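You operate a simulated robot arm through the tools that you are given. There is no shell and no other tool.

You are at the controls of a simulated two-armed robot. One attempt, no reset.

JOB
Jog section A's open holder 6 under the chute, to stand open there.
Fine: cam knob OUT and pin out for the jog; pin in and cam knob IN after.

It is judged by the outcome, as a careful person would: the job done as asked, and still so three seconds after it is handed in. It fails if anything else is knocked over, pushed out of place, dropped, spilled or broken.

ROBOT AND FRAMES
Two 7-joint arms with two-finger parallel grippers on one trunk that stands fixed in place. Base frame: the origin is at the foot of the trunk, x ahead of it, y to its left, z up. Units: m, degrees, N and s.
The left shoulder is at [0.071, 0.156, 1.105], the right one opposite. Payload 3.91 kg a hand.
Tool frame (each hand has its own): the origin (TCP) lies between the finger pads and is the grasp point; the fingertips stand 0.03 m ahead of it; z points along the fingers, y is the line along which they close. Largest opening 0.11 m; finger width 0.02, thickness 0.01; the body of the gripper, 0.048 by 0.112 m, starts 0.055 m behind the TCP.
Orientation is told as [roll, pitch, yaw] about the base's x, y, z axes, in that order, counted from this pose: with the fingers straight down and closing along the base's y, the tool's x points along the base's -x, its y along +y and its z along -z.

CONTROLS
- The arms move only by the tool send_rows. It takes "left_increments", "right_increments" or both (then of equal length, played together; a hand with none holds still); each is a list of rows, each a list of 7 numbers: the shift along the base's x, y, z in units of 40 mm (1.0 is 40 mm), then the turn, a rotation vector about the base's x, y, z in units of 4 degrees (1.0 is 4 degrees), then the closure, from 0 (fully open) to 1 (shut). In form: [[dx, dy, dz, wx, wy, wz, grip], ...]. A call has 1 to 20 rows; each row shifts and turns the commanded pose from where the row before left it. A call with a number of a shift or a turn outside -1 to 1 is refused whole. Rows are played at 5 a second. More than 0.05 m and 8.6 degrees between two rows, or a gripper value outside its range, and nothing of the call is played. Where a pose cannot be reached the arm comes as near as it can. A force on the tool above 90 N (or 10 N above the force at the start of the call, whichever is more), or a blocked arm, ends the call early, and 0.2 s more pass. Each finger travels about 0.108 m/s and halts on what it meets, pressing with about 31 N; the grip force reading is that of the motor and also rises with nothing between the fingers. The clock runs only during rows and for 0.2 s after the last one: add rows that do not move to give the fingers time. The reply holds the time, the measured pose of the TCP, the force on the tool along the base axes, the opening and the grip force, in the units named above and with some noise, with the torque about the TCP (base axes, N m) and any sound that the robot's microphone picked up.
- Cameras (640 x 400 px; columns grow to the right, rows downward): "scene" is now at [0.121, 0.0631, 1.3566]; the picture's right is [0.67, -0.74, -0.00], its down [-0.25, -0.23, -0.94] and it looks along [0.70, 0.64, -0.33] (base axes); focal length 316 px, centre (320, 200). "left" rides on the left gripper at [0.072, -0.017, -0.103] in its tool frame; the picture's right is [0.23, 0.97, 0.00], its down [-0.76, 0.18, -0.62] and it looks along [-0.61, 0.14, 0.78] (tool axes); focal length 222 px, centre (320, 200). "right" rides on the right gripper at [0.072, 0.017, -0.103] in its tool frame; the picture's right is [-0.23, 0.97, 0.00], its down [-0.76, -0.18, -0.62] and it looks along [-0.61, -0.14, 0.78] (tool axes); focal length 222 px, centre (320, 200). There is no depth. A picture from a camera that has moved, and an enlarged one, comes with that camera's place and axes in the base frame and with its lens.
- capture(camera): a new picture of that camera. It takes no simulated time.
- slide_trunk(by): slides the trunk up (or, below 0, down) by that many m; the arms and the scene camera ride with it, the base frame stays. It gives what a move gives, with no picture.
- pan_tilt(pan, tilt): turns the head with the scene camera to pan (to the left, within 86 degrees either way) and tilt (down, from -29 to 69), counted from straight ahead of the robot. It gives what a move gives.
- inspect(camera, box): a new picture of the part [left, top, right, bottom] of that camera's present view, enlarged. It takes no simulated time.
- job_done(): hands the job in; it is judged then, once.

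Nothing tells you positions but the pictures and the camera data. Unless the task says otherwise, let go and move clear before handing in.

The tools are called after "Emit:" as name(argument=value, ...) on one line, values as JSON. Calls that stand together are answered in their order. send_rows: Moves the arms, as the interface text tells. Its arguments: {"type":"object","properties":{"left_increments":{"type":"array","items":{"type":"array","items":{"type":"number"}}},"right_increments":{"type":"array","items":{"type":"array","items":{"type":"number"}}}},"required":[]} The other tools are called the same way: slide_trunk (by) slides the trunk up or down; pan_tilt (pan, tilt) turns the head that bears the scene camera; capture (camera) takes a picture; inspect (camera, box) takes an enlarged picture of a part of a camera's view; job_done () hands the job in.

At the start:

```text
time: 0.0
left_eef_pos: [0.557, 0.7033, 1.2572]
left_tool_rot: [0.0, 0.0, 0.0]
left_force: [-0.4, 0.6, -0.1]
left_moment: [0.01, 0.03, -0.02]
left_grip_width: 0.1099
left_grasp_force: 0.0
right_eef_pos: [0.6279, 0.1245, 1.2651]
right_tool_rot: [0.0, 0.1, 0.0]
right_force: [0.4, -0.9, -0.6]
right_moment: [0.0, 0.03, 0.0]
right_grip_width: 0.11
right_grasp_force: 0.0
trunk travel left (down, up): [-0.55, 0.39]
head pan, tilt: [42.4, 19.5]
```

scene: 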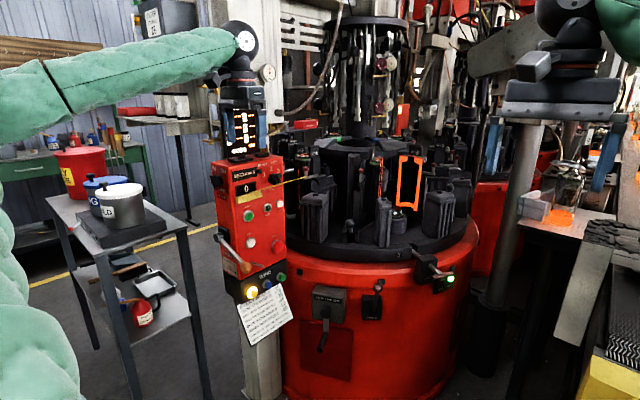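
right: 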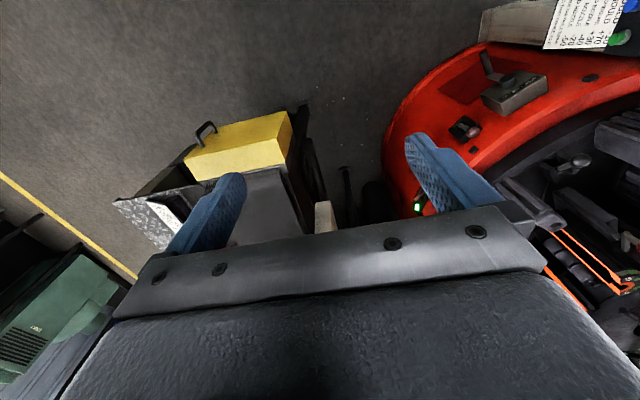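
left: 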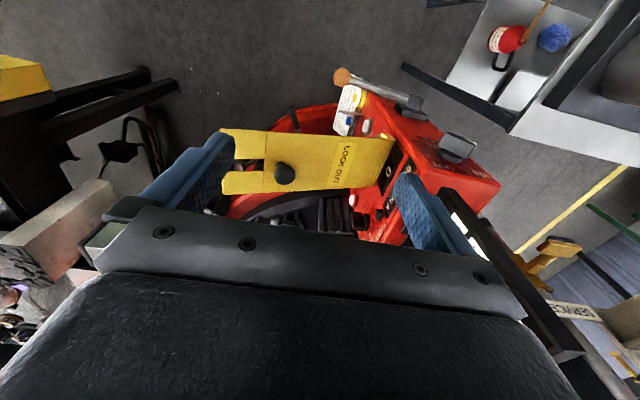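

I see a red round machine (glass-forming / IS style rotary machine) with a control post with buttons and a note, black holders on a table, one orange. I'll look closely at the parts before moving.

Emit:
inspect(camera="scene", box=[200, 100, 320, 220])

Emit:
inspect(camera="scene", box=[210, 210, 320, 350])

Emit:
inspect(camera="scene", box=[280, 120, 480, 250])

Emit:
inspect(camera="scene", box=[290, 230, 470, 380])

Emit:
inspect(camera="scene", box=[270, 0, 480, 140])

```text
3.33 times, centred on (260, 160) of scene
camera zoom: at [0.121, 0.0631, 1.3566], right [0.67, -0.74, 0.0], down [-0.25, -0.23, -0.94], along [0.7, 0.64, -0.33], focal length 1055 px, centre (520, 333)
```

zoom: 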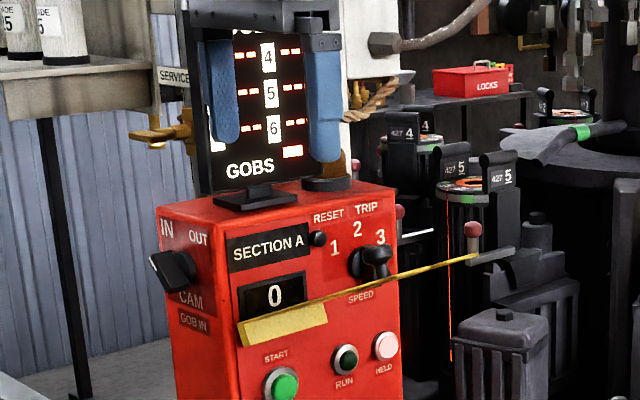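

```text
2.86 times, centred on (265, 280) of scene
camera zoom: at [0.121, 0.0631, 1.3566], right [0.67, -0.74, 0.0], down [-0.25, -0.23, -0.94], along [0.7, 0.64, -0.33], focal length 904 px, centre (477, -29)
```

zoom: 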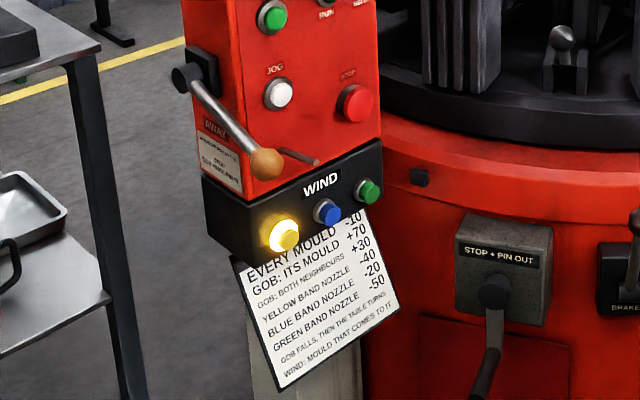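

```text
3.08 times, centred on (380, 185) of scene
camera zoom: at [0.121, 0.0631, 1.3566], right [0.67, -0.74, 0.0], down [-0.25, -0.23, -0.94], along [0.7, 0.64, -0.33], focal length 974 px, centre (135, 246)
```

zoom: 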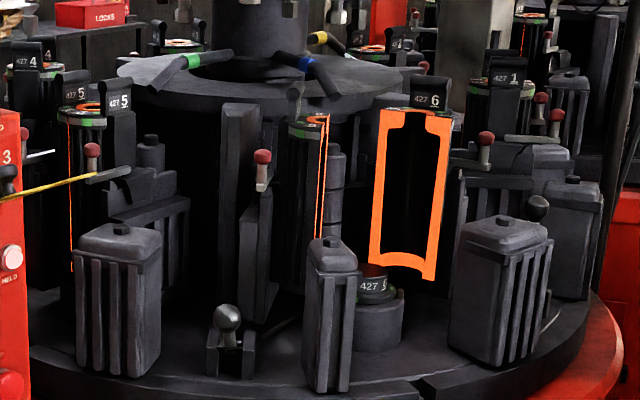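

```text
2.67 times, centred on (380, 305) of scene
camera zoom: at [0.121, 0.0631, 1.3566], right [0.67, -0.74, 0.0], down [-0.25, -0.23, -0.94], along [0.7, 0.64, -0.33], focal length 844 px, centre (160, -80)
```

zoom: 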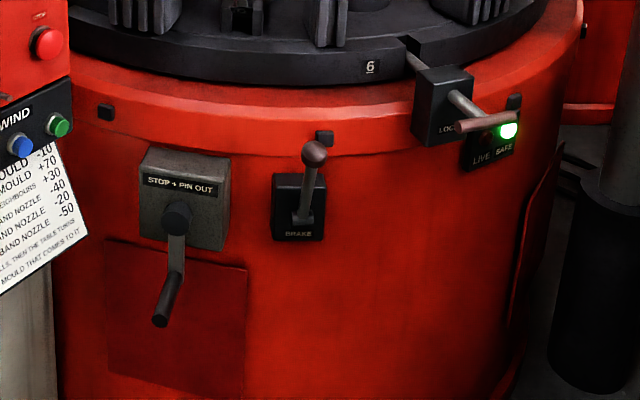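

```text
2.86 times, centred on (375, 70) of scene
camera zoom: at [0.121, 0.0631, 1.3566], right [0.67, -0.74, 0.0], down [-0.25, -0.23, -0.94], along [0.7, 0.64, -0.33], focal length 904 px, centre (163, 571)
```

zoom: 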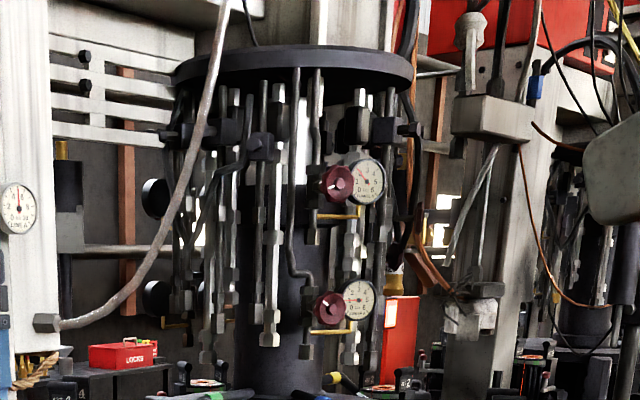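

The task cues (cam knob on the panel's side, lock pin with LIVE/SAFE lamp, crank, brake) need closer reading. I'll zoom in through the wrist cameras and then look around with the head for the chute.

Emit:
inspect(camera="left", box=[200, 60, 520, 260])

Emit:
inspect(camera="right", box=[380, 0, 640, 310])

Emit:
inspect(camera="scene", box=[225, 95, 295, 145])

Emit:
inspect(camera="scene", box=[225, 145, 295, 200])

Emit:
inspect(camera="scene", box=[225, 190, 305, 260])

Emit:
inspect(camera="scene", box=[225, 250, 305, 350])

Emit:
inspect(camera="scene", box=[390, 235, 480, 305])

Emit:
inspect(camera="scene", box=[460, 0, 640, 140])

```text
2.00 times, centred on (360, 160) of left
camera zoom: at [0.4856, 0.6854, 1.3589], right [-0.23, 0.97, 0.0], down [0.76, 0.18, 0.62], along [0.61, 0.14, -0.78], focal length 444 px, centre (240, 280)
```

zoom: 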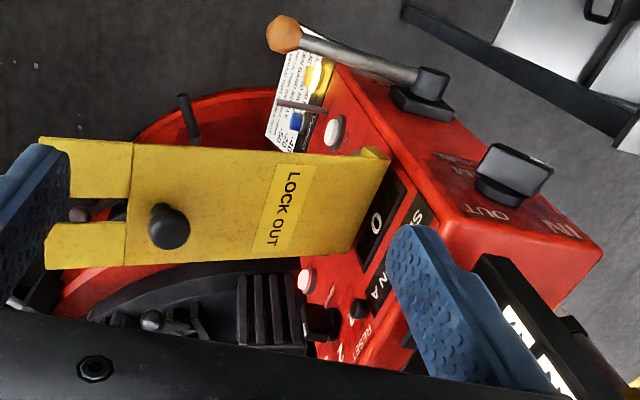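

```text
1.29 times, centred on (510, 155) of right
camera zoom: at [0.5565, 0.1407, 1.3677], right [0.23, 0.97, 0.0], down [0.76, -0.18, 0.62], along [0.61, -0.14, -0.78], focal length 287 px, centre (75, 258)
```

zoom: 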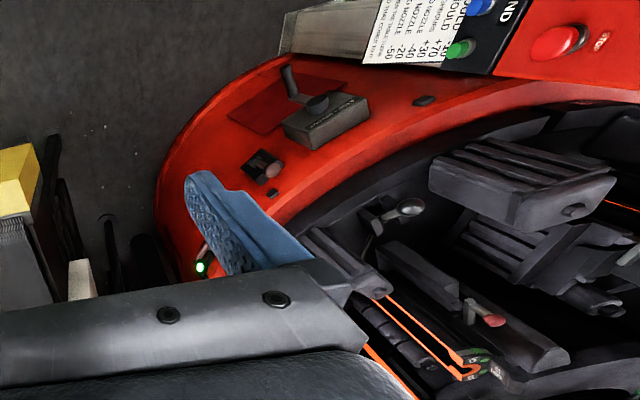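

```text
8.00 times, centred on (260, 120) of scene
camera zoom: at [0.121, 0.0631, 1.3566], right [0.67, -0.74, 0.0], down [-0.25, -0.23, -0.94], along [0.7, 0.64, -0.33], focal length 2532 px, centre (800, 840)
```

zoom: 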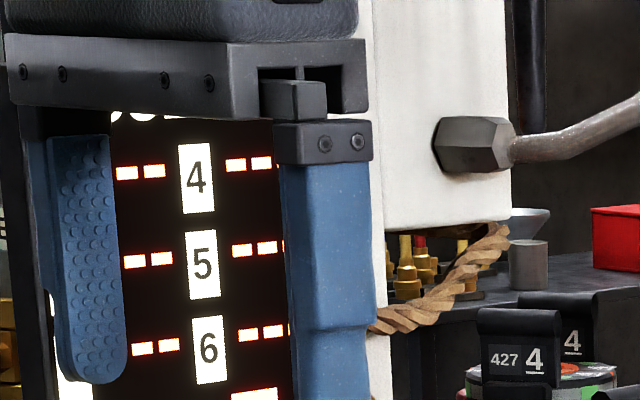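

```text
7.27 times, centred on (260, 172) of scene
camera zoom: at [0.121, 0.0631, 1.3566], right [0.67, -0.74, 0.0], down [-0.25, -0.23, -0.94], along [0.7, 0.64, -0.33], focal length 2302 px, centre (756, 400)
```

zoom: 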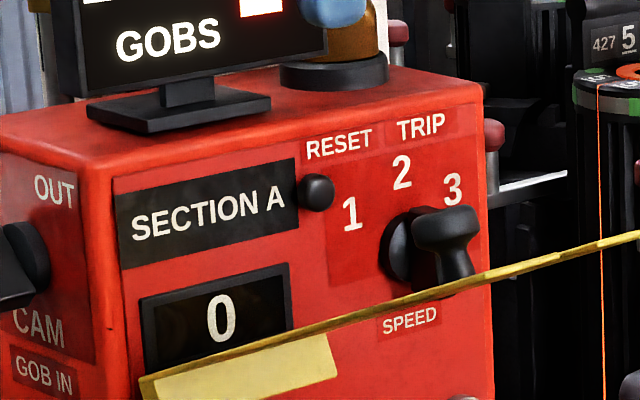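

```text
5.71 times, centred on (265, 225) of scene
camera zoom: at [0.121, 0.0631, 1.3566], right [0.67, -0.74, 0.0], down [-0.25, -0.23, -0.94], along [0.7, 0.64, -0.33], focal length 1808 px, centre (634, 57)
```

zoom: 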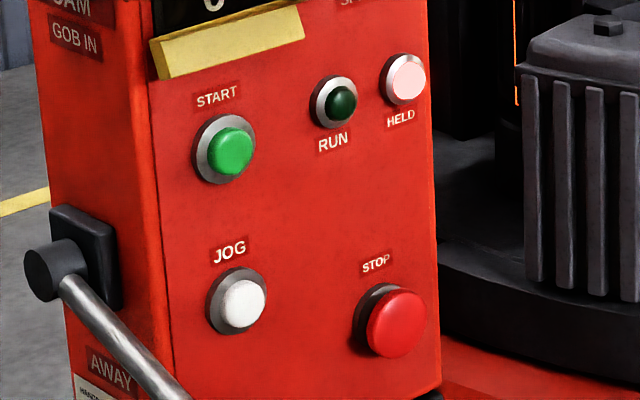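

```text
4.00 times, centred on (265, 300) of scene
camera zoom: at [0.121, 0.0631, 1.3566], right [0.67, -0.74, 0.0], down [-0.25, -0.23, -0.94], along [0.7, 0.64, -0.33], focal length 1266 px, centre (540, -200)
```

zoom: 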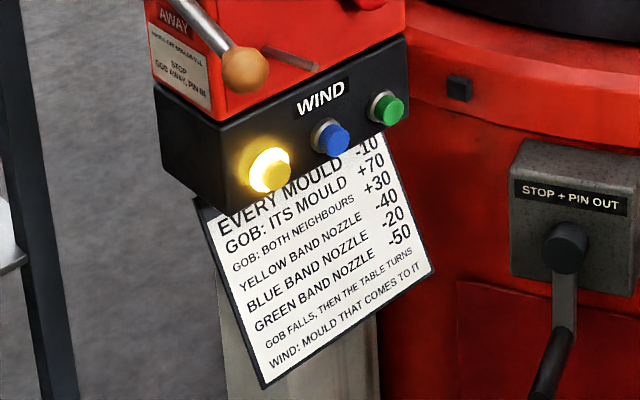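

```text
5.71 times, centred on (435, 270) of scene
camera zoom: at [0.121, 0.0631, 1.3566], right [0.67, -0.74, 0.0], down [-0.25, -0.23, -0.94], along [0.7, 0.64, -0.33], focal length 1808 px, centre (-337, -200)
```

zoom: 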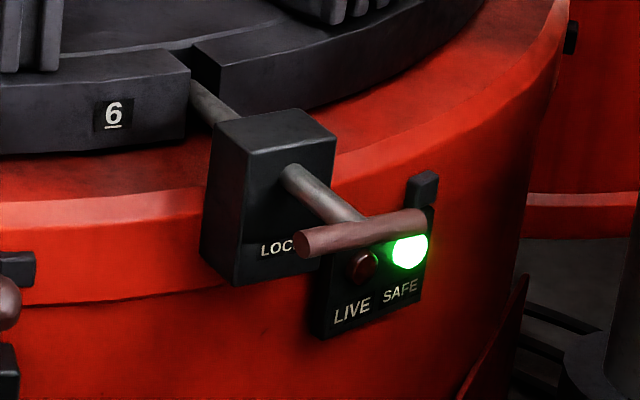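

```text
2.86 times, centred on (550, 70) of scene
camera zoom: at [0.121, 0.0631, 1.3566], right [0.67, -0.74, 0.0], down [-0.25, -0.23, -0.94], along [0.7, 0.64, -0.33], focal length 904 px, centre (-337, 571)
```

zoom: 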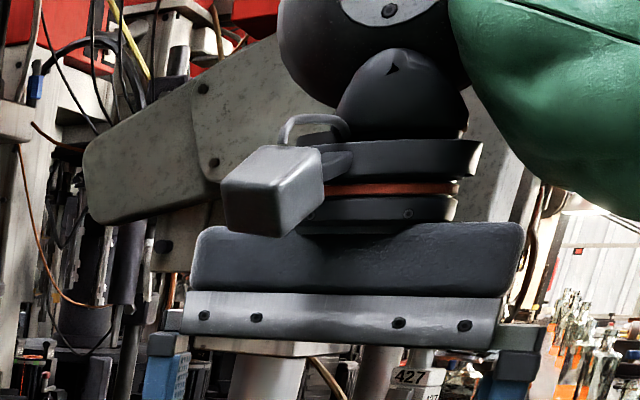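

Cam knob, lock pin, JOG, STOP, lockout flap and brake/crank are identified. I'll pan the head to find the chute and the table's full layout.

Emit:
pan_tilt(pan=42.4, tilt=-5)

Emit:
capture(camera="scene")

```text
time: 0.9
left_eef_pos: [0.5571, 0.7041, 1.2556]
left_tool_rot: [0.0, 0.1, 0.0]
left_force: [-0.8, -0.6, -0.2]
left_moment: [-0.01, -0.01, 0.01]
left_grip_width: 0.1098
left_grasp_force: 0.0
right_eef_pos: [0.6284, 0.1239, 1.2637]
right_tool_rot: [0.0, 0.0, 0.0]
right_force: [-0.2, 0.2, 0.8]
right_moment: [0.01, -0.01, -0.01]
right_grip_width: 0.1101
right_grasp_force: 0.1
trunk travel left (down, up): [-0.55, 0.39]
head pan, tilt: [42.4, -5.0]
```

```text
taken
camera scene: at [0.1169, 0.0592, 1.3958], right [0.67, -0.74, 0.0], down [0.06, 0.06, -1.0], along [0.74, 0.67, 0.09], focal length 316 px, centre (320, 200)
```

scene: 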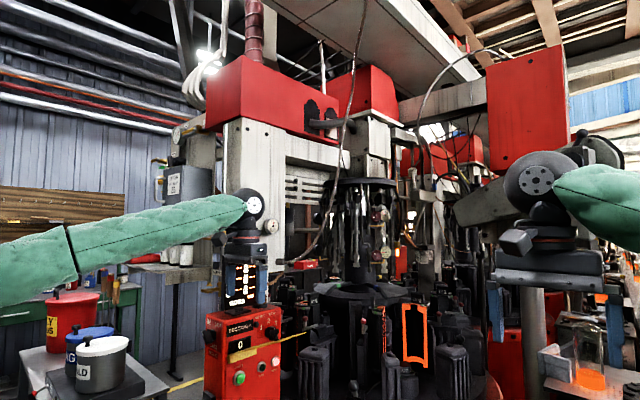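

I'll look at more angles: left, right and down.

Emit:
pan_tilt(pan=15, tilt=10)

Emit:
capture(camera="scene")

Emit:
inspect(camera="scene", box=[100, 40, 400, 230])

```text
time: 1.8
left_eef_pos: [0.5579, 0.7036, 1.2567]
left_tool_rot: [0.0, 0.0, 0.0]
left_force: [-0.1, 0.4, 0.9]
left_moment: [-0.01, -0.01, 0.0]
left_grip_width: 0.1099
left_grasp_force: 0.0
right_eef_pos: [0.6279, 0.1243, 1.264]
right_tool_rot: [0.0, 0.0, -0.1]
right_force: [1.1, 1.4, -0.7]
right_moment: [0.0, -0.01, 0.0]
right_grip_width: 0.1102
right_grasp_force: 0.0
trunk travel left (down, up): [-0.55, 0.39]
head pan, tilt: [15.0, 10.0]
```

```text
taken
camera scene: at [0.142, 0.0244, 1.3722], right [0.26, -0.97, 0.0], down [-0.17, -0.05, -0.98], along [0.95, 0.26, -0.17], focal length 316 px, centre (320, 200)
```

scene: 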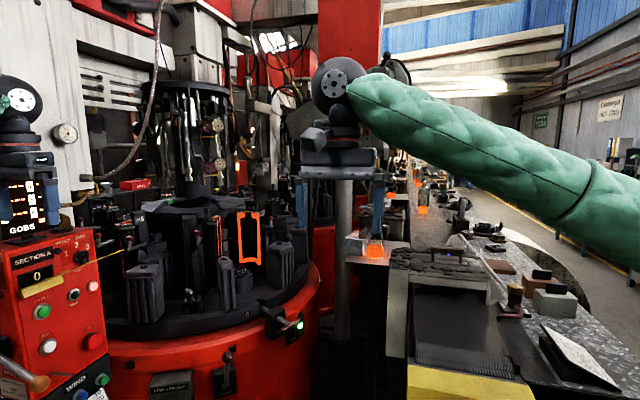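

```text
2.11 times, centred on (250, 135) of scene
camera zoom: at [0.142, 0.0244, 1.3722], right [0.26, -0.97, 0.0], down [-0.17, -0.05, -0.98], along [0.95, 0.26, -0.17], focal length 666 px, centre (467, 337)
```

zoom: 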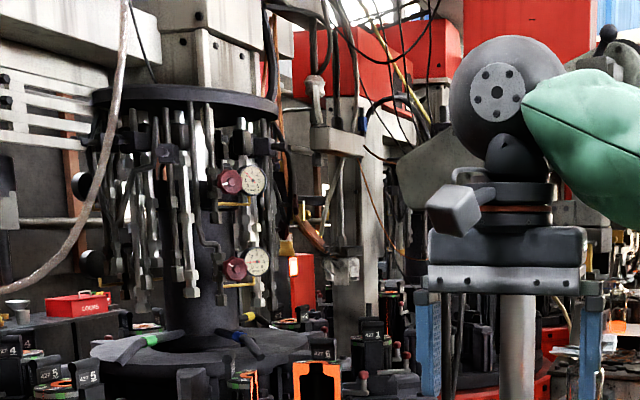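

The right arm hides what hangs over the table's far side. I'll draw the right hand back to its own side, at its present height, in free space.

Emit:
send_rows(right_increments=[[-0.4, -0.8, 0.3, 0, 0, 0, 0], [-0.4, -1, 0.3, 0, 0, 0, 0], [-0.4, -1, 0.2, 0, 0, 0, 0], [-0.4, -1, 0, 0, 0, 0, 0], [-0.4, -1, 0, 0, 0, 0, 0], [-0.4, -1, 0, 0, 0, 0, 0], [-0.3, -1, 0, 0, 0, 0, 0], [0, -1, 0, 0, 0, 0, 0], [0, -0.8, 0, 0, 0, 0, 0]])

Emit:
capture(camera="scene")

```text
time: 3.8
left_eef_pos: [0.5566, 0.7029, 1.2578]
left_tool_rot: [0.1, 0.0, 0.0]
left_force: [0.8, 1.3, 0.7]
left_moment: [0.01, -0.01, 0.04]
left_grip_width: 0.1098
left_grasp_force: 0.1
right_eef_pos: [0.5192, -0.2175, 1.2954]
right_tool_rot: [-0.1, 0.0, 0.1]
right_force: [-0.3, -0.6, 0.5]
right_moment: [0.02, 0.0, -0.02]
right_grip_width: 0.1102
right_grasp_force: 0.0
trunk travel left (down, up): [-0.55, 0.39]
head pan, tilt: [15.0, 10.0]
```

```text
taken
camera scene: at [0.1413, 0.0232, 1.3723], right [0.26, -0.97, 0.0], down [-0.17, -0.04, -0.98], along [0.95, 0.26, -0.17], focal length 316 px, centre (320, 200)
```

scene: 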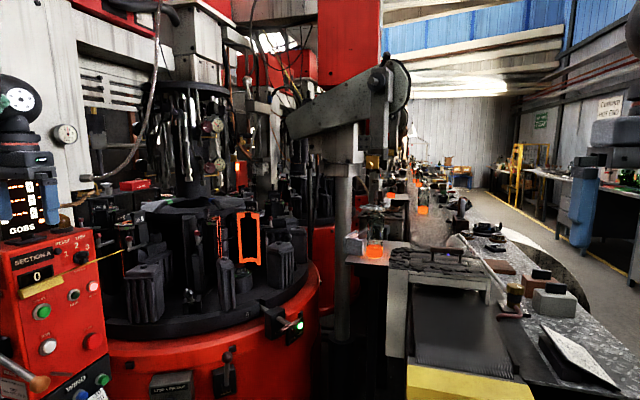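

Emit:
inspect(camera="scene", box=[200, 20, 420, 170])

Emit:
inspect(camera="scene", box=[60, 60, 300, 220])

Emit:
inspect(camera="scene", box=[80, 180, 320, 340])

Emit:
inspect(camera="scene", box=[320, 170, 640, 390])

```text
2.67 times, centred on (310, 95) of scene
camera zoom: at [0.1413, 0.0232, 1.3723], right [0.26, -0.97, 0.0], down [-0.17, -0.04, -0.98], along [0.95, 0.26, -0.17], focal length 844 px, centre (347, 480)
```

zoom: 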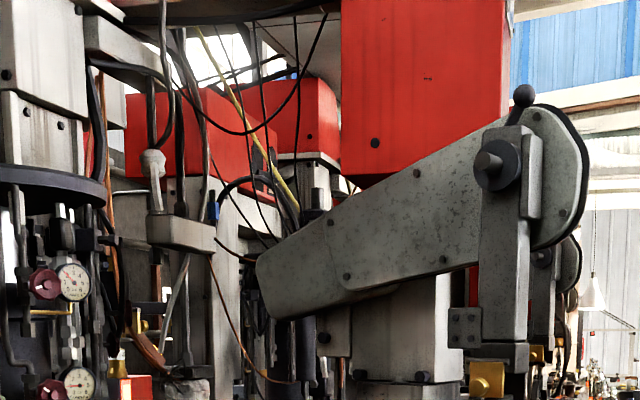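

```text
2.50 times, centred on (180, 140) of scene
camera zoom: at [0.1413, 0.0232, 1.3723], right [0.26, -0.97, 0.0], down [-0.17, -0.04, -0.98], along [0.95, 0.26, -0.17], focal length 791 px, centre (670, 350)
```

zoom: 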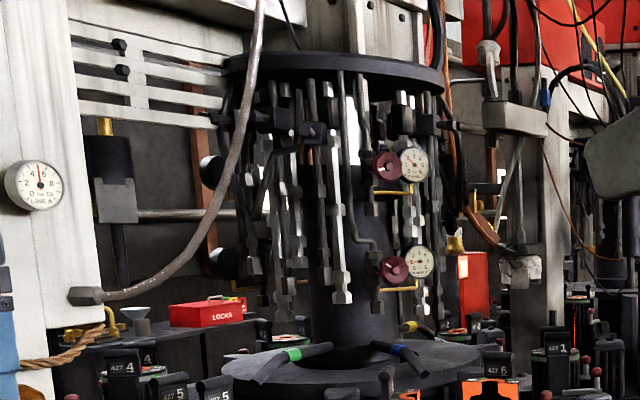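

```text
2.50 times, centred on (200, 260) of scene
camera zoom: at [0.1413, 0.0232, 1.3723], right [0.26, -0.97, 0.0], down [-0.17, -0.04, -0.98], along [0.95, 0.26, -0.17], focal length 791 px, centre (620, 50)
```

zoom: 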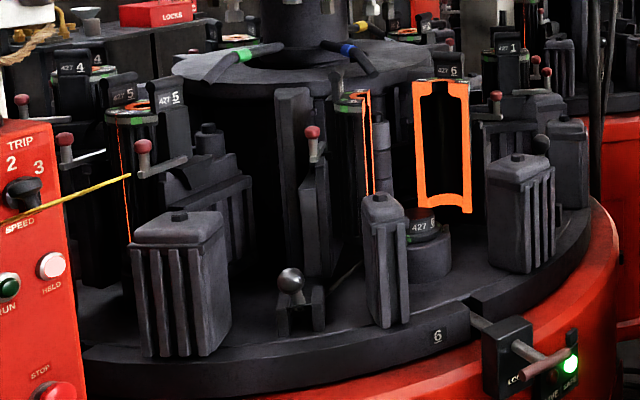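

```text
1.82 times, centred on (480, 280) of scene
camera zoom: at [0.1413, 0.0232, 1.3723], right [0.26, -0.97, 0.0], down [-0.17, -0.04, -0.98], along [0.95, 0.26, -0.17], focal length 575 px, centre (29, 54)
```

zoom: 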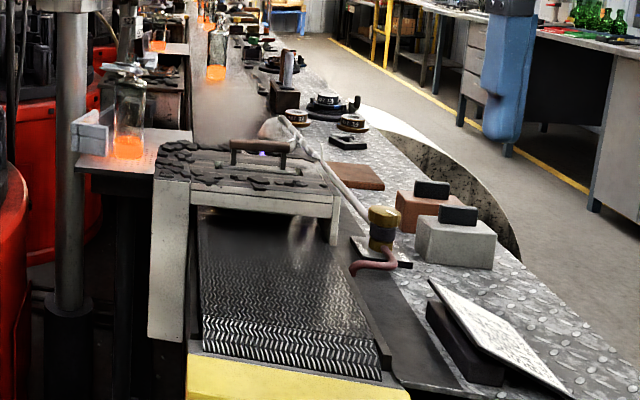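

I'd like the left hand out of the camera's line to the panel, so I'll draw it back toward the robot and up a little, then look again.

Emit:
send_rows(left_increments=[[-0.6, 0, 0.5, 0, 0, 0, 0], [-0.8, 0, 0.5, 0, 0, 0, 0], [-1, 0, 0.3, 0, 0, 0, 0], [-1, 0, 0, 0, 0, 0, 0], [-1, 0, 0, 0, 0, 0, 0], [-1, 0, 0, 0, 0, 0, 0], [-1, 0.3, 0, 0, 0, 0, 0], [-1, 0.3, 0, 0, 0, 0, 0], [-0.6, 0.3, 0, 0, 0, 0, 0]])

Emit:
pan_tilt(pan=42.4, tilt=10)

Emit:
capture(camera="scene")

Emit:
capture(camera="left")

```text
time: 5.8
left_eef_pos: [0.2372, 0.739, 1.3079]
left_tool_rot: [0.0, 0.1, -0.1]
left_force: [0.2, -0.1, -0.3]
left_moment: [0.0, 0.0, -0.02]
left_grip_width: 0.1101
left_grasp_force: 0.1
right_eef_pos: [0.52, -0.218, 1.2951]
right_tool_rot: [0.1, 0.2, -0.1]
right_force: [0.2, -0.5, -0.2]
right_moment: [-0.02, 0.02, -0.01]
right_grip_width: 0.1099
right_grasp_force: 0.1
trunk travel left (down, up): [-0.55, 0.39]
head pan, tilt: [15.0, 10.0]
```

```text
time: 6.7
left_eef_pos: [0.2378, 0.7394, 1.3078]
left_tool_rot: [-0.1, 0.0, 0.1]
left_force: [0.1, 0.3, 0.1]
left_moment: [0.0, 0.01, 0.01]
left_grip_width: 0.11
left_grasp_force: 0.0
right_eef_pos: [0.5205, -0.2167, 1.2957]
right_tool_rot: [0.0, 0.0, 0.0]
right_force: [-0.3, 0.1, 0.0]
right_moment: [-0.03, 0.0, 0.0]
right_grip_width: 0.1099
right_grasp_force: 0.0
trunk travel left (down, up): [-0.55, 0.39]
head pan, tilt: [42.4, 10.0]
```

```text
taken
camera scene: at [0.1205, 0.0626, 1.3722], right [0.67, -0.74, 0.0], down [-0.13, -0.12, -0.98], along [0.73, 0.66, -0.17], focal length 316 px, centre (320, 200)
```

scene: 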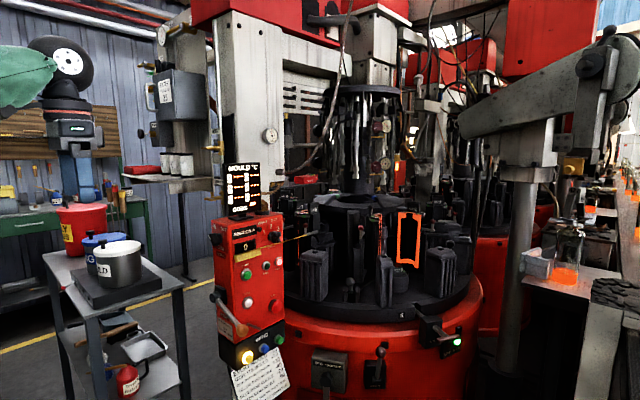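

```text
taken
camera left: at [0.1654, 0.7218, 1.4103], right [-0.23, 0.97, 0.0], down [0.76, 0.18, 0.62], along [0.61, 0.14, -0.78], focal length 222 px, centre (320, 200)
```

left: 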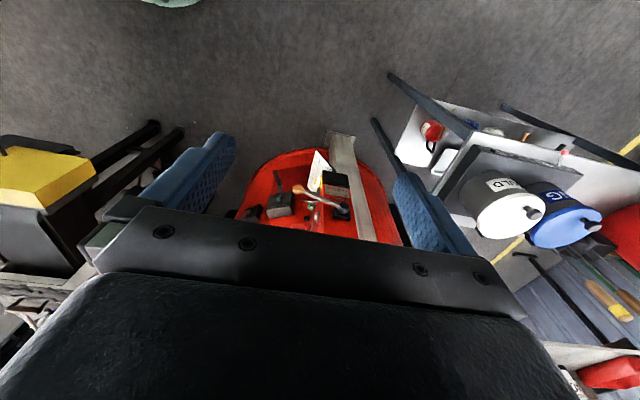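

Emit:
inspect(camera="scene", box=[200, 0, 360, 110])

Emit:
inspect(camera="scene", box=[210, 100, 350, 200])

Emit:
inspect(camera="scene", box=[300, 60, 460, 170])

Emit:
inspect(camera="scene", box=[290, 150, 490, 290])

Emit:
inspect(camera="scene", box=[220, 150, 270, 220])

Emit:
inspect(camera="scene", box=[380, 0, 540, 160])

```text
3.64 times, centred on (280, 55) of scene
camera zoom: at [0.1205, 0.0626, 1.3722], right [0.67, -0.74, 0.0], down [-0.13, -0.12, -0.98], along [0.73, 0.66, -0.17], focal length 1151 px, centre (466, 727)
```

zoom: 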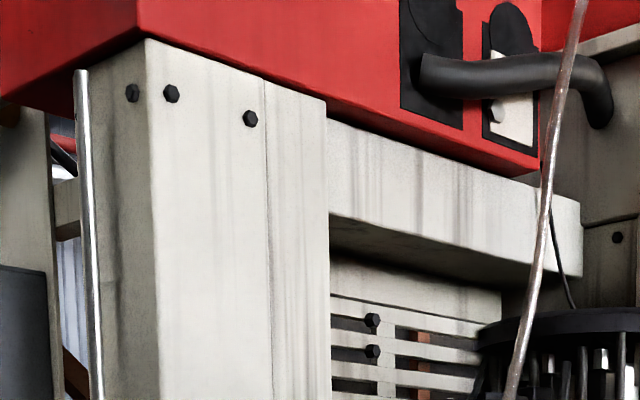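

```text
4.00 times, centred on (280, 150) of scene
camera zoom: at [0.1205, 0.0626, 1.3722], right [0.67, -0.74, 0.0], down [-0.13, -0.12, -0.98], along [0.73, 0.66, -0.17], focal length 1266 px, centre (480, 400)
```

zoom: 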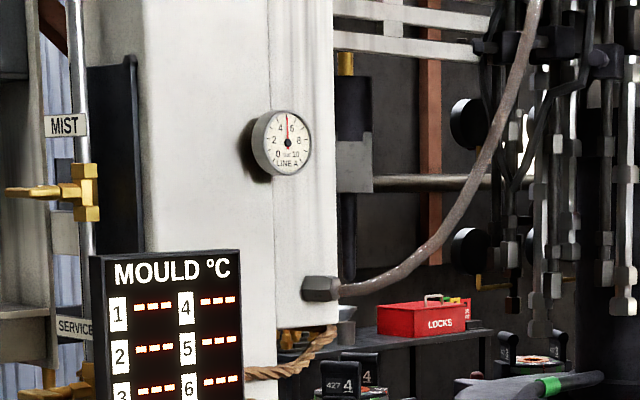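

```text
3.64 times, centred on (380, 115) of scene
camera zoom: at [0.1205, 0.0626, 1.3722], right [0.67, -0.74, 0.0], down [-0.13, -0.12, -0.98], along [0.73, 0.66, -0.17], focal length 1151 px, centre (102, 509)
```

zoom: 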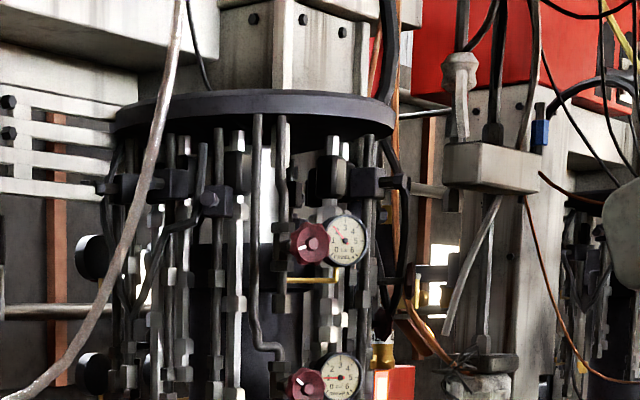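

```text
2.86 times, centred on (390, 220) of scene
camera zoom: at [0.1205, 0.0626, 1.3722], right [0.67, -0.74, 0.0], down [-0.13, -0.12, -0.98], along [0.73, 0.66, -0.17], focal length 904 px, centre (120, 143)
```

zoom: 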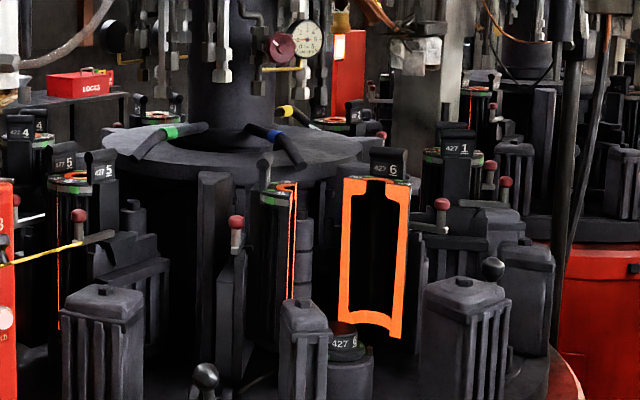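

```text
5.71 times, centred on (245, 185) of scene
camera zoom: at [0.1205, 0.0626, 1.3722], right [0.67, -0.74, 0.0], down [-0.13, -0.12, -0.98], along [0.73, 0.66, -0.17], focal length 1808 px, centre (749, 286)
```

zoom: 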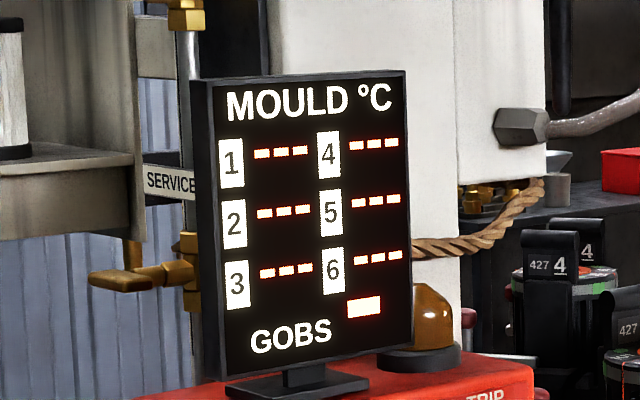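

```text
2.50 times, centred on (460, 80) of scene
camera zoom: at [0.1205, 0.0626, 1.3722], right [0.67, -0.74, 0.0], down [-0.13, -0.12, -0.98], along [0.73, 0.66, -0.17], focal length 791 px, centre (-30, 500)
```

zoom: 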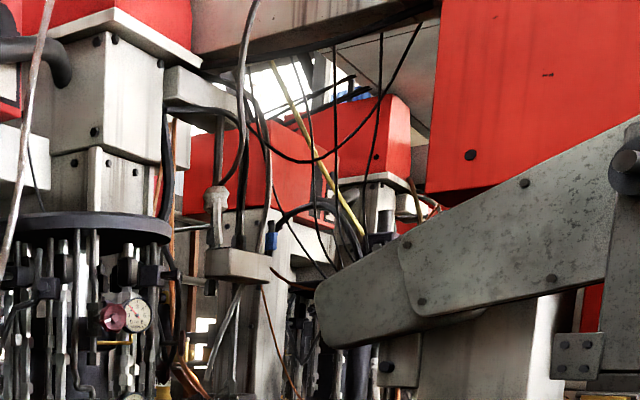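

The display lists moulds 1-6; holder 6 stands open at the front with two red-ball-topped carriers. I'll raise the trunk for a view from above to locate the chute and the table centre.

Emit:
slide_trunk(by=0.3)

Emit:
pan_tilt(pan=38, tilt=28)

Emit:
capture(camera="scene")

```text
time: 9.7
left_eef_pos: [0.2381, 0.7399, 1.608]
left_tool_rot: [0.0, -0.1, -0.1]
left_force: [0.9, -0.5, 0.5]
left_moment: [0.02, 0.07, -0.01]
left_grip_width: 0.1098
left_grasp_force: 0.1
right_eef_pos: [0.5193, -0.2157, 1.5952]
right_tool_rot: [0.0, 0.0, 0.0]
right_force: [-0.7, 0.6, 0.1]
right_moment: [0.04, -0.01, 0.01]
right_grip_width: 0.11
right_grasp_force: 0.3
trunk travel left (down, up): [-0.85, 0.09]
head pan, tilt: [42.4, 10.0]
```

```text
time: 10.5
left_eef_pos: [0.2388, 0.7402, 1.6077]
left_tool_rot: [0.0, 0.1, 0.0]
left_force: [0.5, -0.4, -0.3]
left_moment: [0.0, -0.01, -0.02]
left_grip_width: 0.11
left_grasp_force: 0.0
right_eef_pos: [0.5202, -0.217, 1.5948]
right_tool_rot: [0.0, 0.0, 0.0]
right_force: [1.4, -0.2, 0.4]
right_moment: [-0.03, 0.0, 0.02]
right_grip_width: 0.1103
right_grasp_force: 0.0
trunk travel left (down, up): [-0.85, 0.09]
head pan, tilt: [38.0, 28.0]
```

```text
taken
camera scene: at [0.1239, 0.0562, 1.6431], right [0.62, -0.79, 0.0], down [-0.37, -0.29, -0.88], along [0.7, 0.54, -0.47], focal length 316 px, centre (320, 200)
```

scene: 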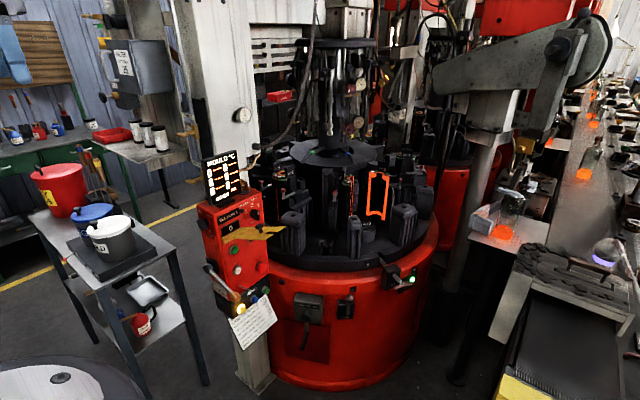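

Emit:
inspect(camera="scene", box=[250, 100, 450, 240])

Emit:
inspect(camera="scene", box=[340, 0, 540, 130])

Emit:
inspect(camera="scene", box=[230, 20, 420, 150])

Emit:
inspect(camera="scene", box=[190, 180, 290, 320])

Emit:
inspect(camera="scene", box=[280, 240, 440, 360])

```text
2.86 times, centred on (350, 170) of scene
camera zoom: at [0.1239, 0.0562, 1.6431], right [0.62, -0.79, 0.0], down [-0.37, -0.29, -0.88], along [0.7, 0.54, -0.47], focal length 904 px, centre (234, 286)
```

zoom: 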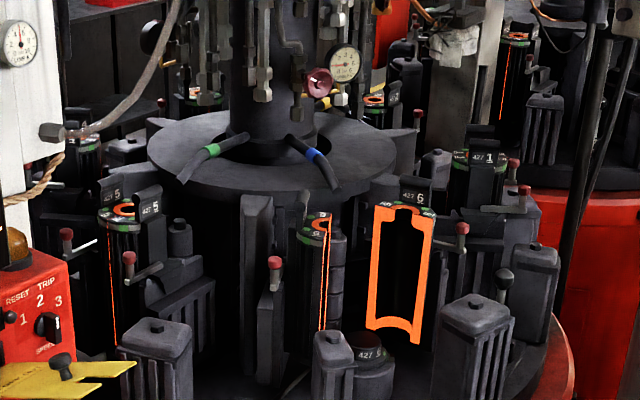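

```text
3.08 times, centred on (440, 65) of scene
camera zoom: at [0.1239, 0.0562, 1.6431], right [0.62, -0.79, 0.0], down [-0.37, -0.29, -0.88], along [0.7, 0.54, -0.47], focal length 974 px, centre (-49, 615)
```

zoom: 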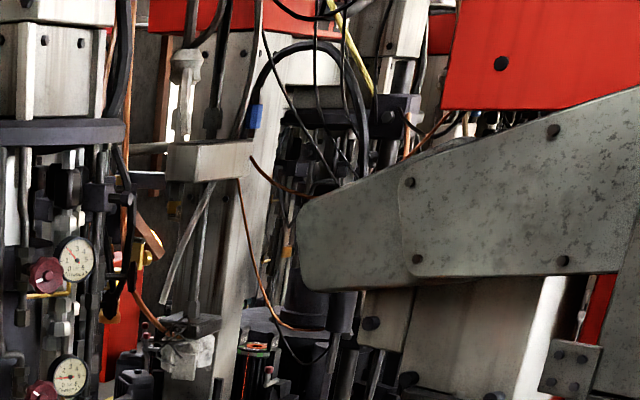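

```text
3.08 times, centred on (325, 85) of scene
camera zoom: at [0.1239, 0.0562, 1.6431], right [0.62, -0.79, 0.0], down [-0.37, -0.29, -0.88], along [0.7, 0.54, -0.47], focal length 974 px, centre (305, 554)
```

zoom: 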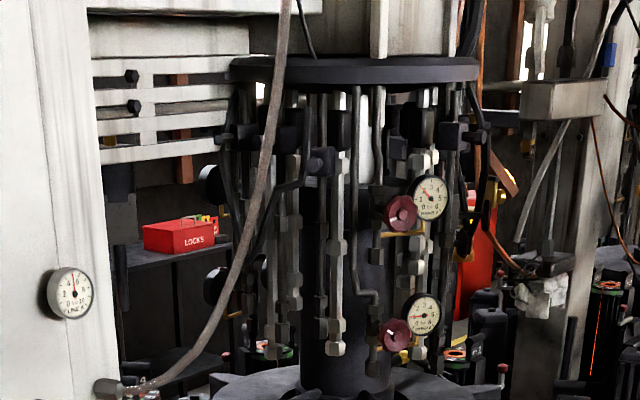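

```text
2.86 times, centred on (240, 250) of scene
camera zoom: at [0.1239, 0.0562, 1.6431], right [0.62, -0.79, 0.0], down [-0.37, -0.29, -0.88], along [0.7, 0.54, -0.47], focal length 904 px, centre (549, 57)
```

zoom: 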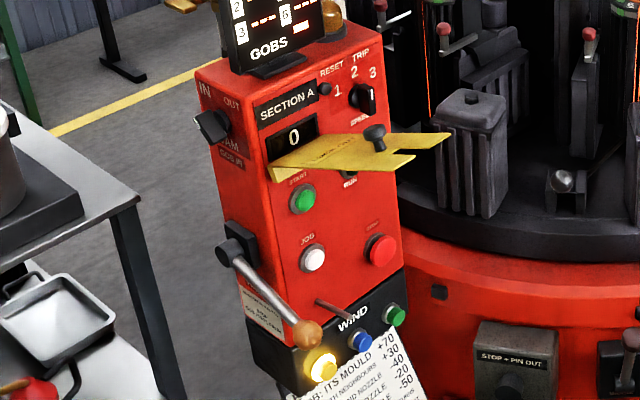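

```text
3.33 times, centred on (360, 300) of scene
camera zoom: at [0.1239, 0.0562, 1.6431], right [0.62, -0.79, 0.0], down [-0.37, -0.29, -0.88], along [0.7, 0.54, -0.47], focal length 1055 px, centre (187, -133)
```

zoom: 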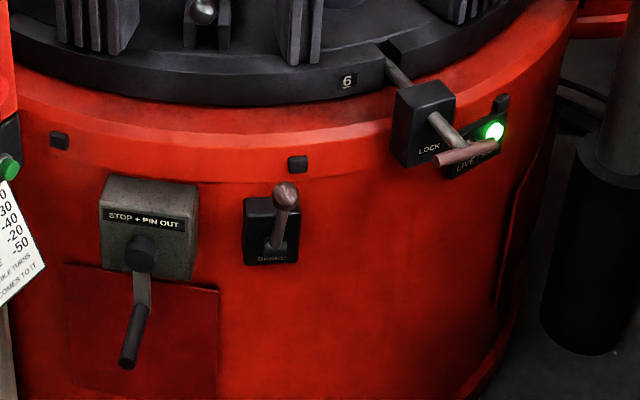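

The table turns about a post near (1.38, 0.99); holder 6 stands at about (1.24, 0.65), facing the lock pin, with T-handle near (1.05, 0.37, 0.78). I still need the chute, so I'll zoom further into the far side and overhead.

Emit:
inspect(camera="scene", box=[290, 0, 390, 70])

Emit:
inspect(camera="scene", box=[250, 100, 330, 160])

Emit:
inspect(camera="scene", box=[370, 60, 450, 130])

Emit:
inspect(camera="scene", box=[300, 90, 420, 170])

Emit:
pan_tilt(pan=40, tilt=-12)

Emit:
capture(camera="scene")

```text
5.71 times, centred on (340, 35) of scene
camera zoom: at [0.1239, 0.0562, 1.6431], right [0.62, -0.79, 0.0], down [-0.37, -0.29, -0.88], along [0.7, 0.54, -0.47], focal length 1808 px, centre (206, 1143)
```

zoom: 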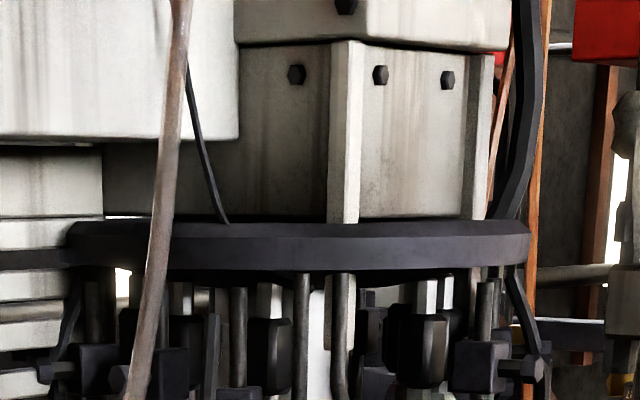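

```text
6.67 times, centred on (290, 130) of scene
camera zoom: at [0.1239, 0.0562, 1.6431], right [0.62, -0.79, 0.0], down [-0.37, -0.29, -0.88], along [0.7, 0.54, -0.47], focal length 2110 px, centre (520, 667)
```

zoom: 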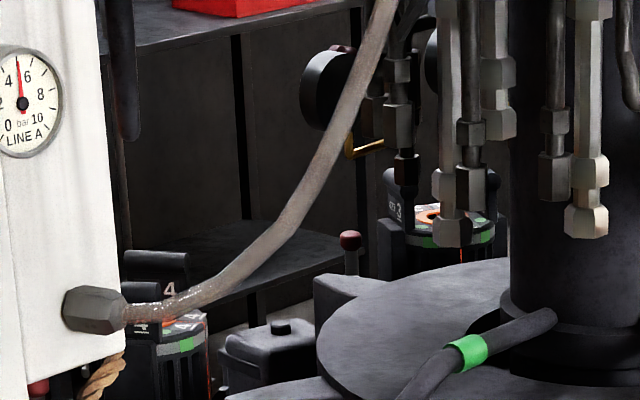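

```text
5.71 times, centred on (410, 95) of scene
camera zoom: at [0.1239, 0.0562, 1.6431], right [0.62, -0.79, 0.0], down [-0.37, -0.29, -0.88], along [0.7, 0.54, -0.47], focal length 1808 px, centre (-194, 800)
```

zoom: 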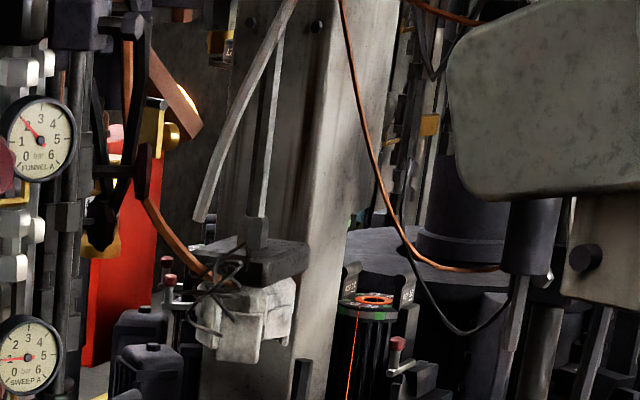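

```text
5.00 times, centred on (360, 130) of scene
camera zoom: at [0.1239, 0.0562, 1.6431], right [0.62, -0.79, 0.0], down [-0.37, -0.29, -0.88], along [0.7, 0.54, -0.47], focal length 1582 px, centre (120, 550)
```

zoom: 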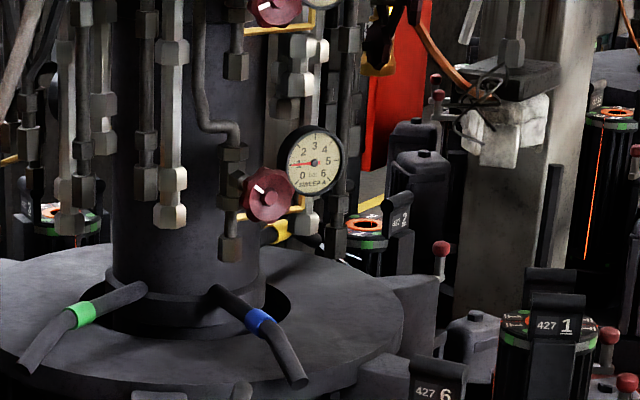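

```text
time: 11.6
left_eef_pos: [0.2373, 0.7388, 1.6087]
left_tool_rot: [0.0, 0.0, 0.0]
left_force: [-0.2, 0.3, 0.9]
left_moment: [0.01, 0.02, -0.03]
left_grip_width: 0.1099
left_grasp_force: 0.0
right_eef_pos: [0.5199, -0.2161, 1.5953]
right_tool_rot: [0.0, 0.0, 0.0]
right_force: [0.1, 0.7, 0.0]
right_moment: [0.03, 0.0, 0.01]
right_grip_width: 0.11
right_grasp_force: 0.1
trunk travel left (down, up): [-0.85, 0.09]
head pan, tilt: [40.0, -12.0]
```

```text
taken
camera scene: at [0.1155, 0.0533, 1.7063], right [0.64, -0.77, 0.0], down [0.16, 0.13, -0.98], along [0.75, 0.63, 0.21], focal length 316 px, centre (320, 200)
```

scene: 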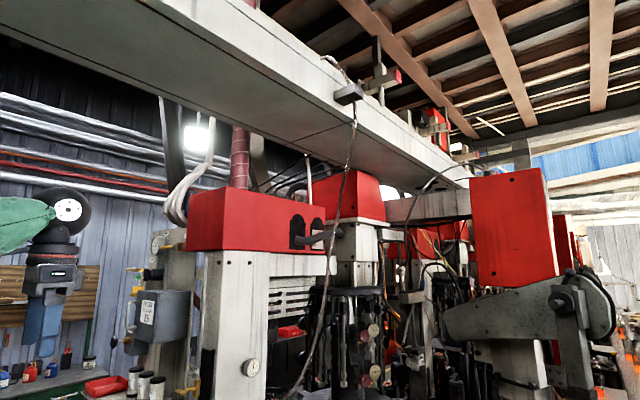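

I'll zoom at the overhead parts: red housings, the tower, the black cylinder behind the slats, and the hanging block at right.

Emit:
inspect(camera="scene", box=[180, 180, 340, 290])

Emit:
inspect(camera="scene", box=[300, 160, 460, 270])

Emit:
inspect(camera="scene", box=[250, 270, 400, 400])

Emit:
inspect(camera="scene", box=[370, 240, 530, 400])

Emit:
inspect(camera="scene", box=[300, 50, 480, 180])

```text
3.64 times, centred on (260, 235) of scene
camera zoom: at [0.1155, 0.0533, 1.7063], right [0.64, -0.77, 0.0], down [0.16, 0.13, -0.98], along [0.75, 0.63, 0.21], focal length 1151 px, centre (538, 73)
```

zoom: 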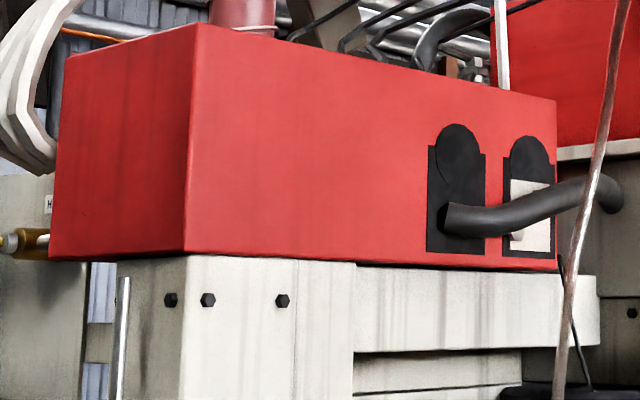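

```text
3.64 times, centred on (380, 215) of scene
camera zoom: at [0.1155, 0.0533, 1.7063], right [0.64, -0.77, 0.0], down [0.16, 0.13, -0.98], along [0.75, 0.63, 0.21], focal length 1151 px, centre (102, 146)
```

zoom: 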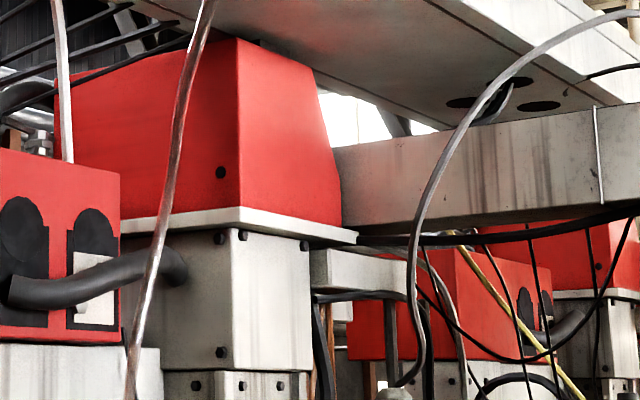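

```text
3.08 times, centred on (325, 335) of scene
camera zoom: at [0.1155, 0.0533, 1.7063], right [0.64, -0.77, 0.0], down [0.16, 0.13, -0.98], along [0.75, 0.63, 0.21], focal length 974 px, centre (305, -215)
```

zoom: 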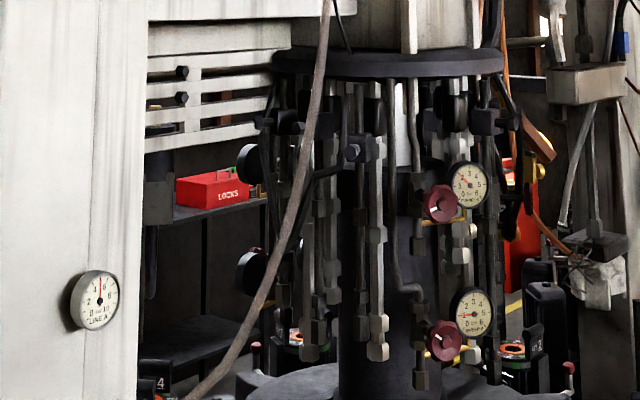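

```text
2.50 times, centred on (450, 320) of scene
camera zoom: at [0.1155, 0.0533, 1.7063], right [0.64, -0.77, 0.0], down [0.16, 0.13, -0.98], along [0.75, 0.63, 0.21], focal length 791 px, centre (-5, -100)
```

zoom: 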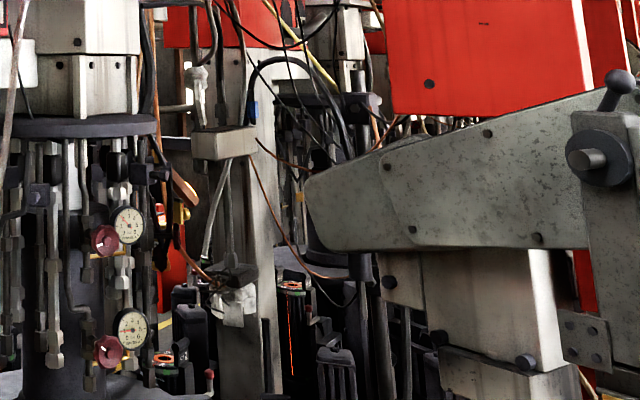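

```text
3.08 times, centred on (390, 115) of scene
camera zoom: at [0.1155, 0.0533, 1.7063], right [0.64, -0.77, 0.0], down [0.16, 0.13, -0.98], along [0.75, 0.63, 0.21], focal length 974 px, centre (105, 462)
```

zoom: 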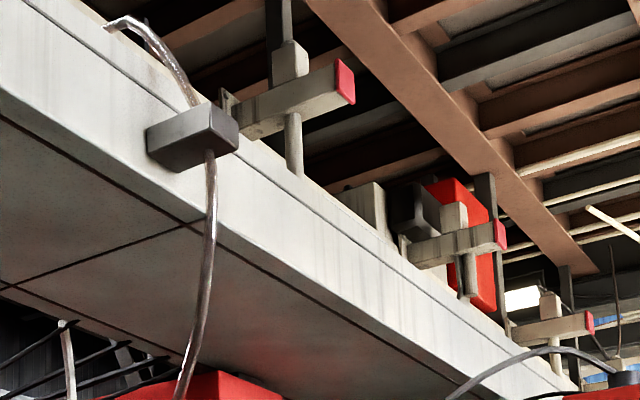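

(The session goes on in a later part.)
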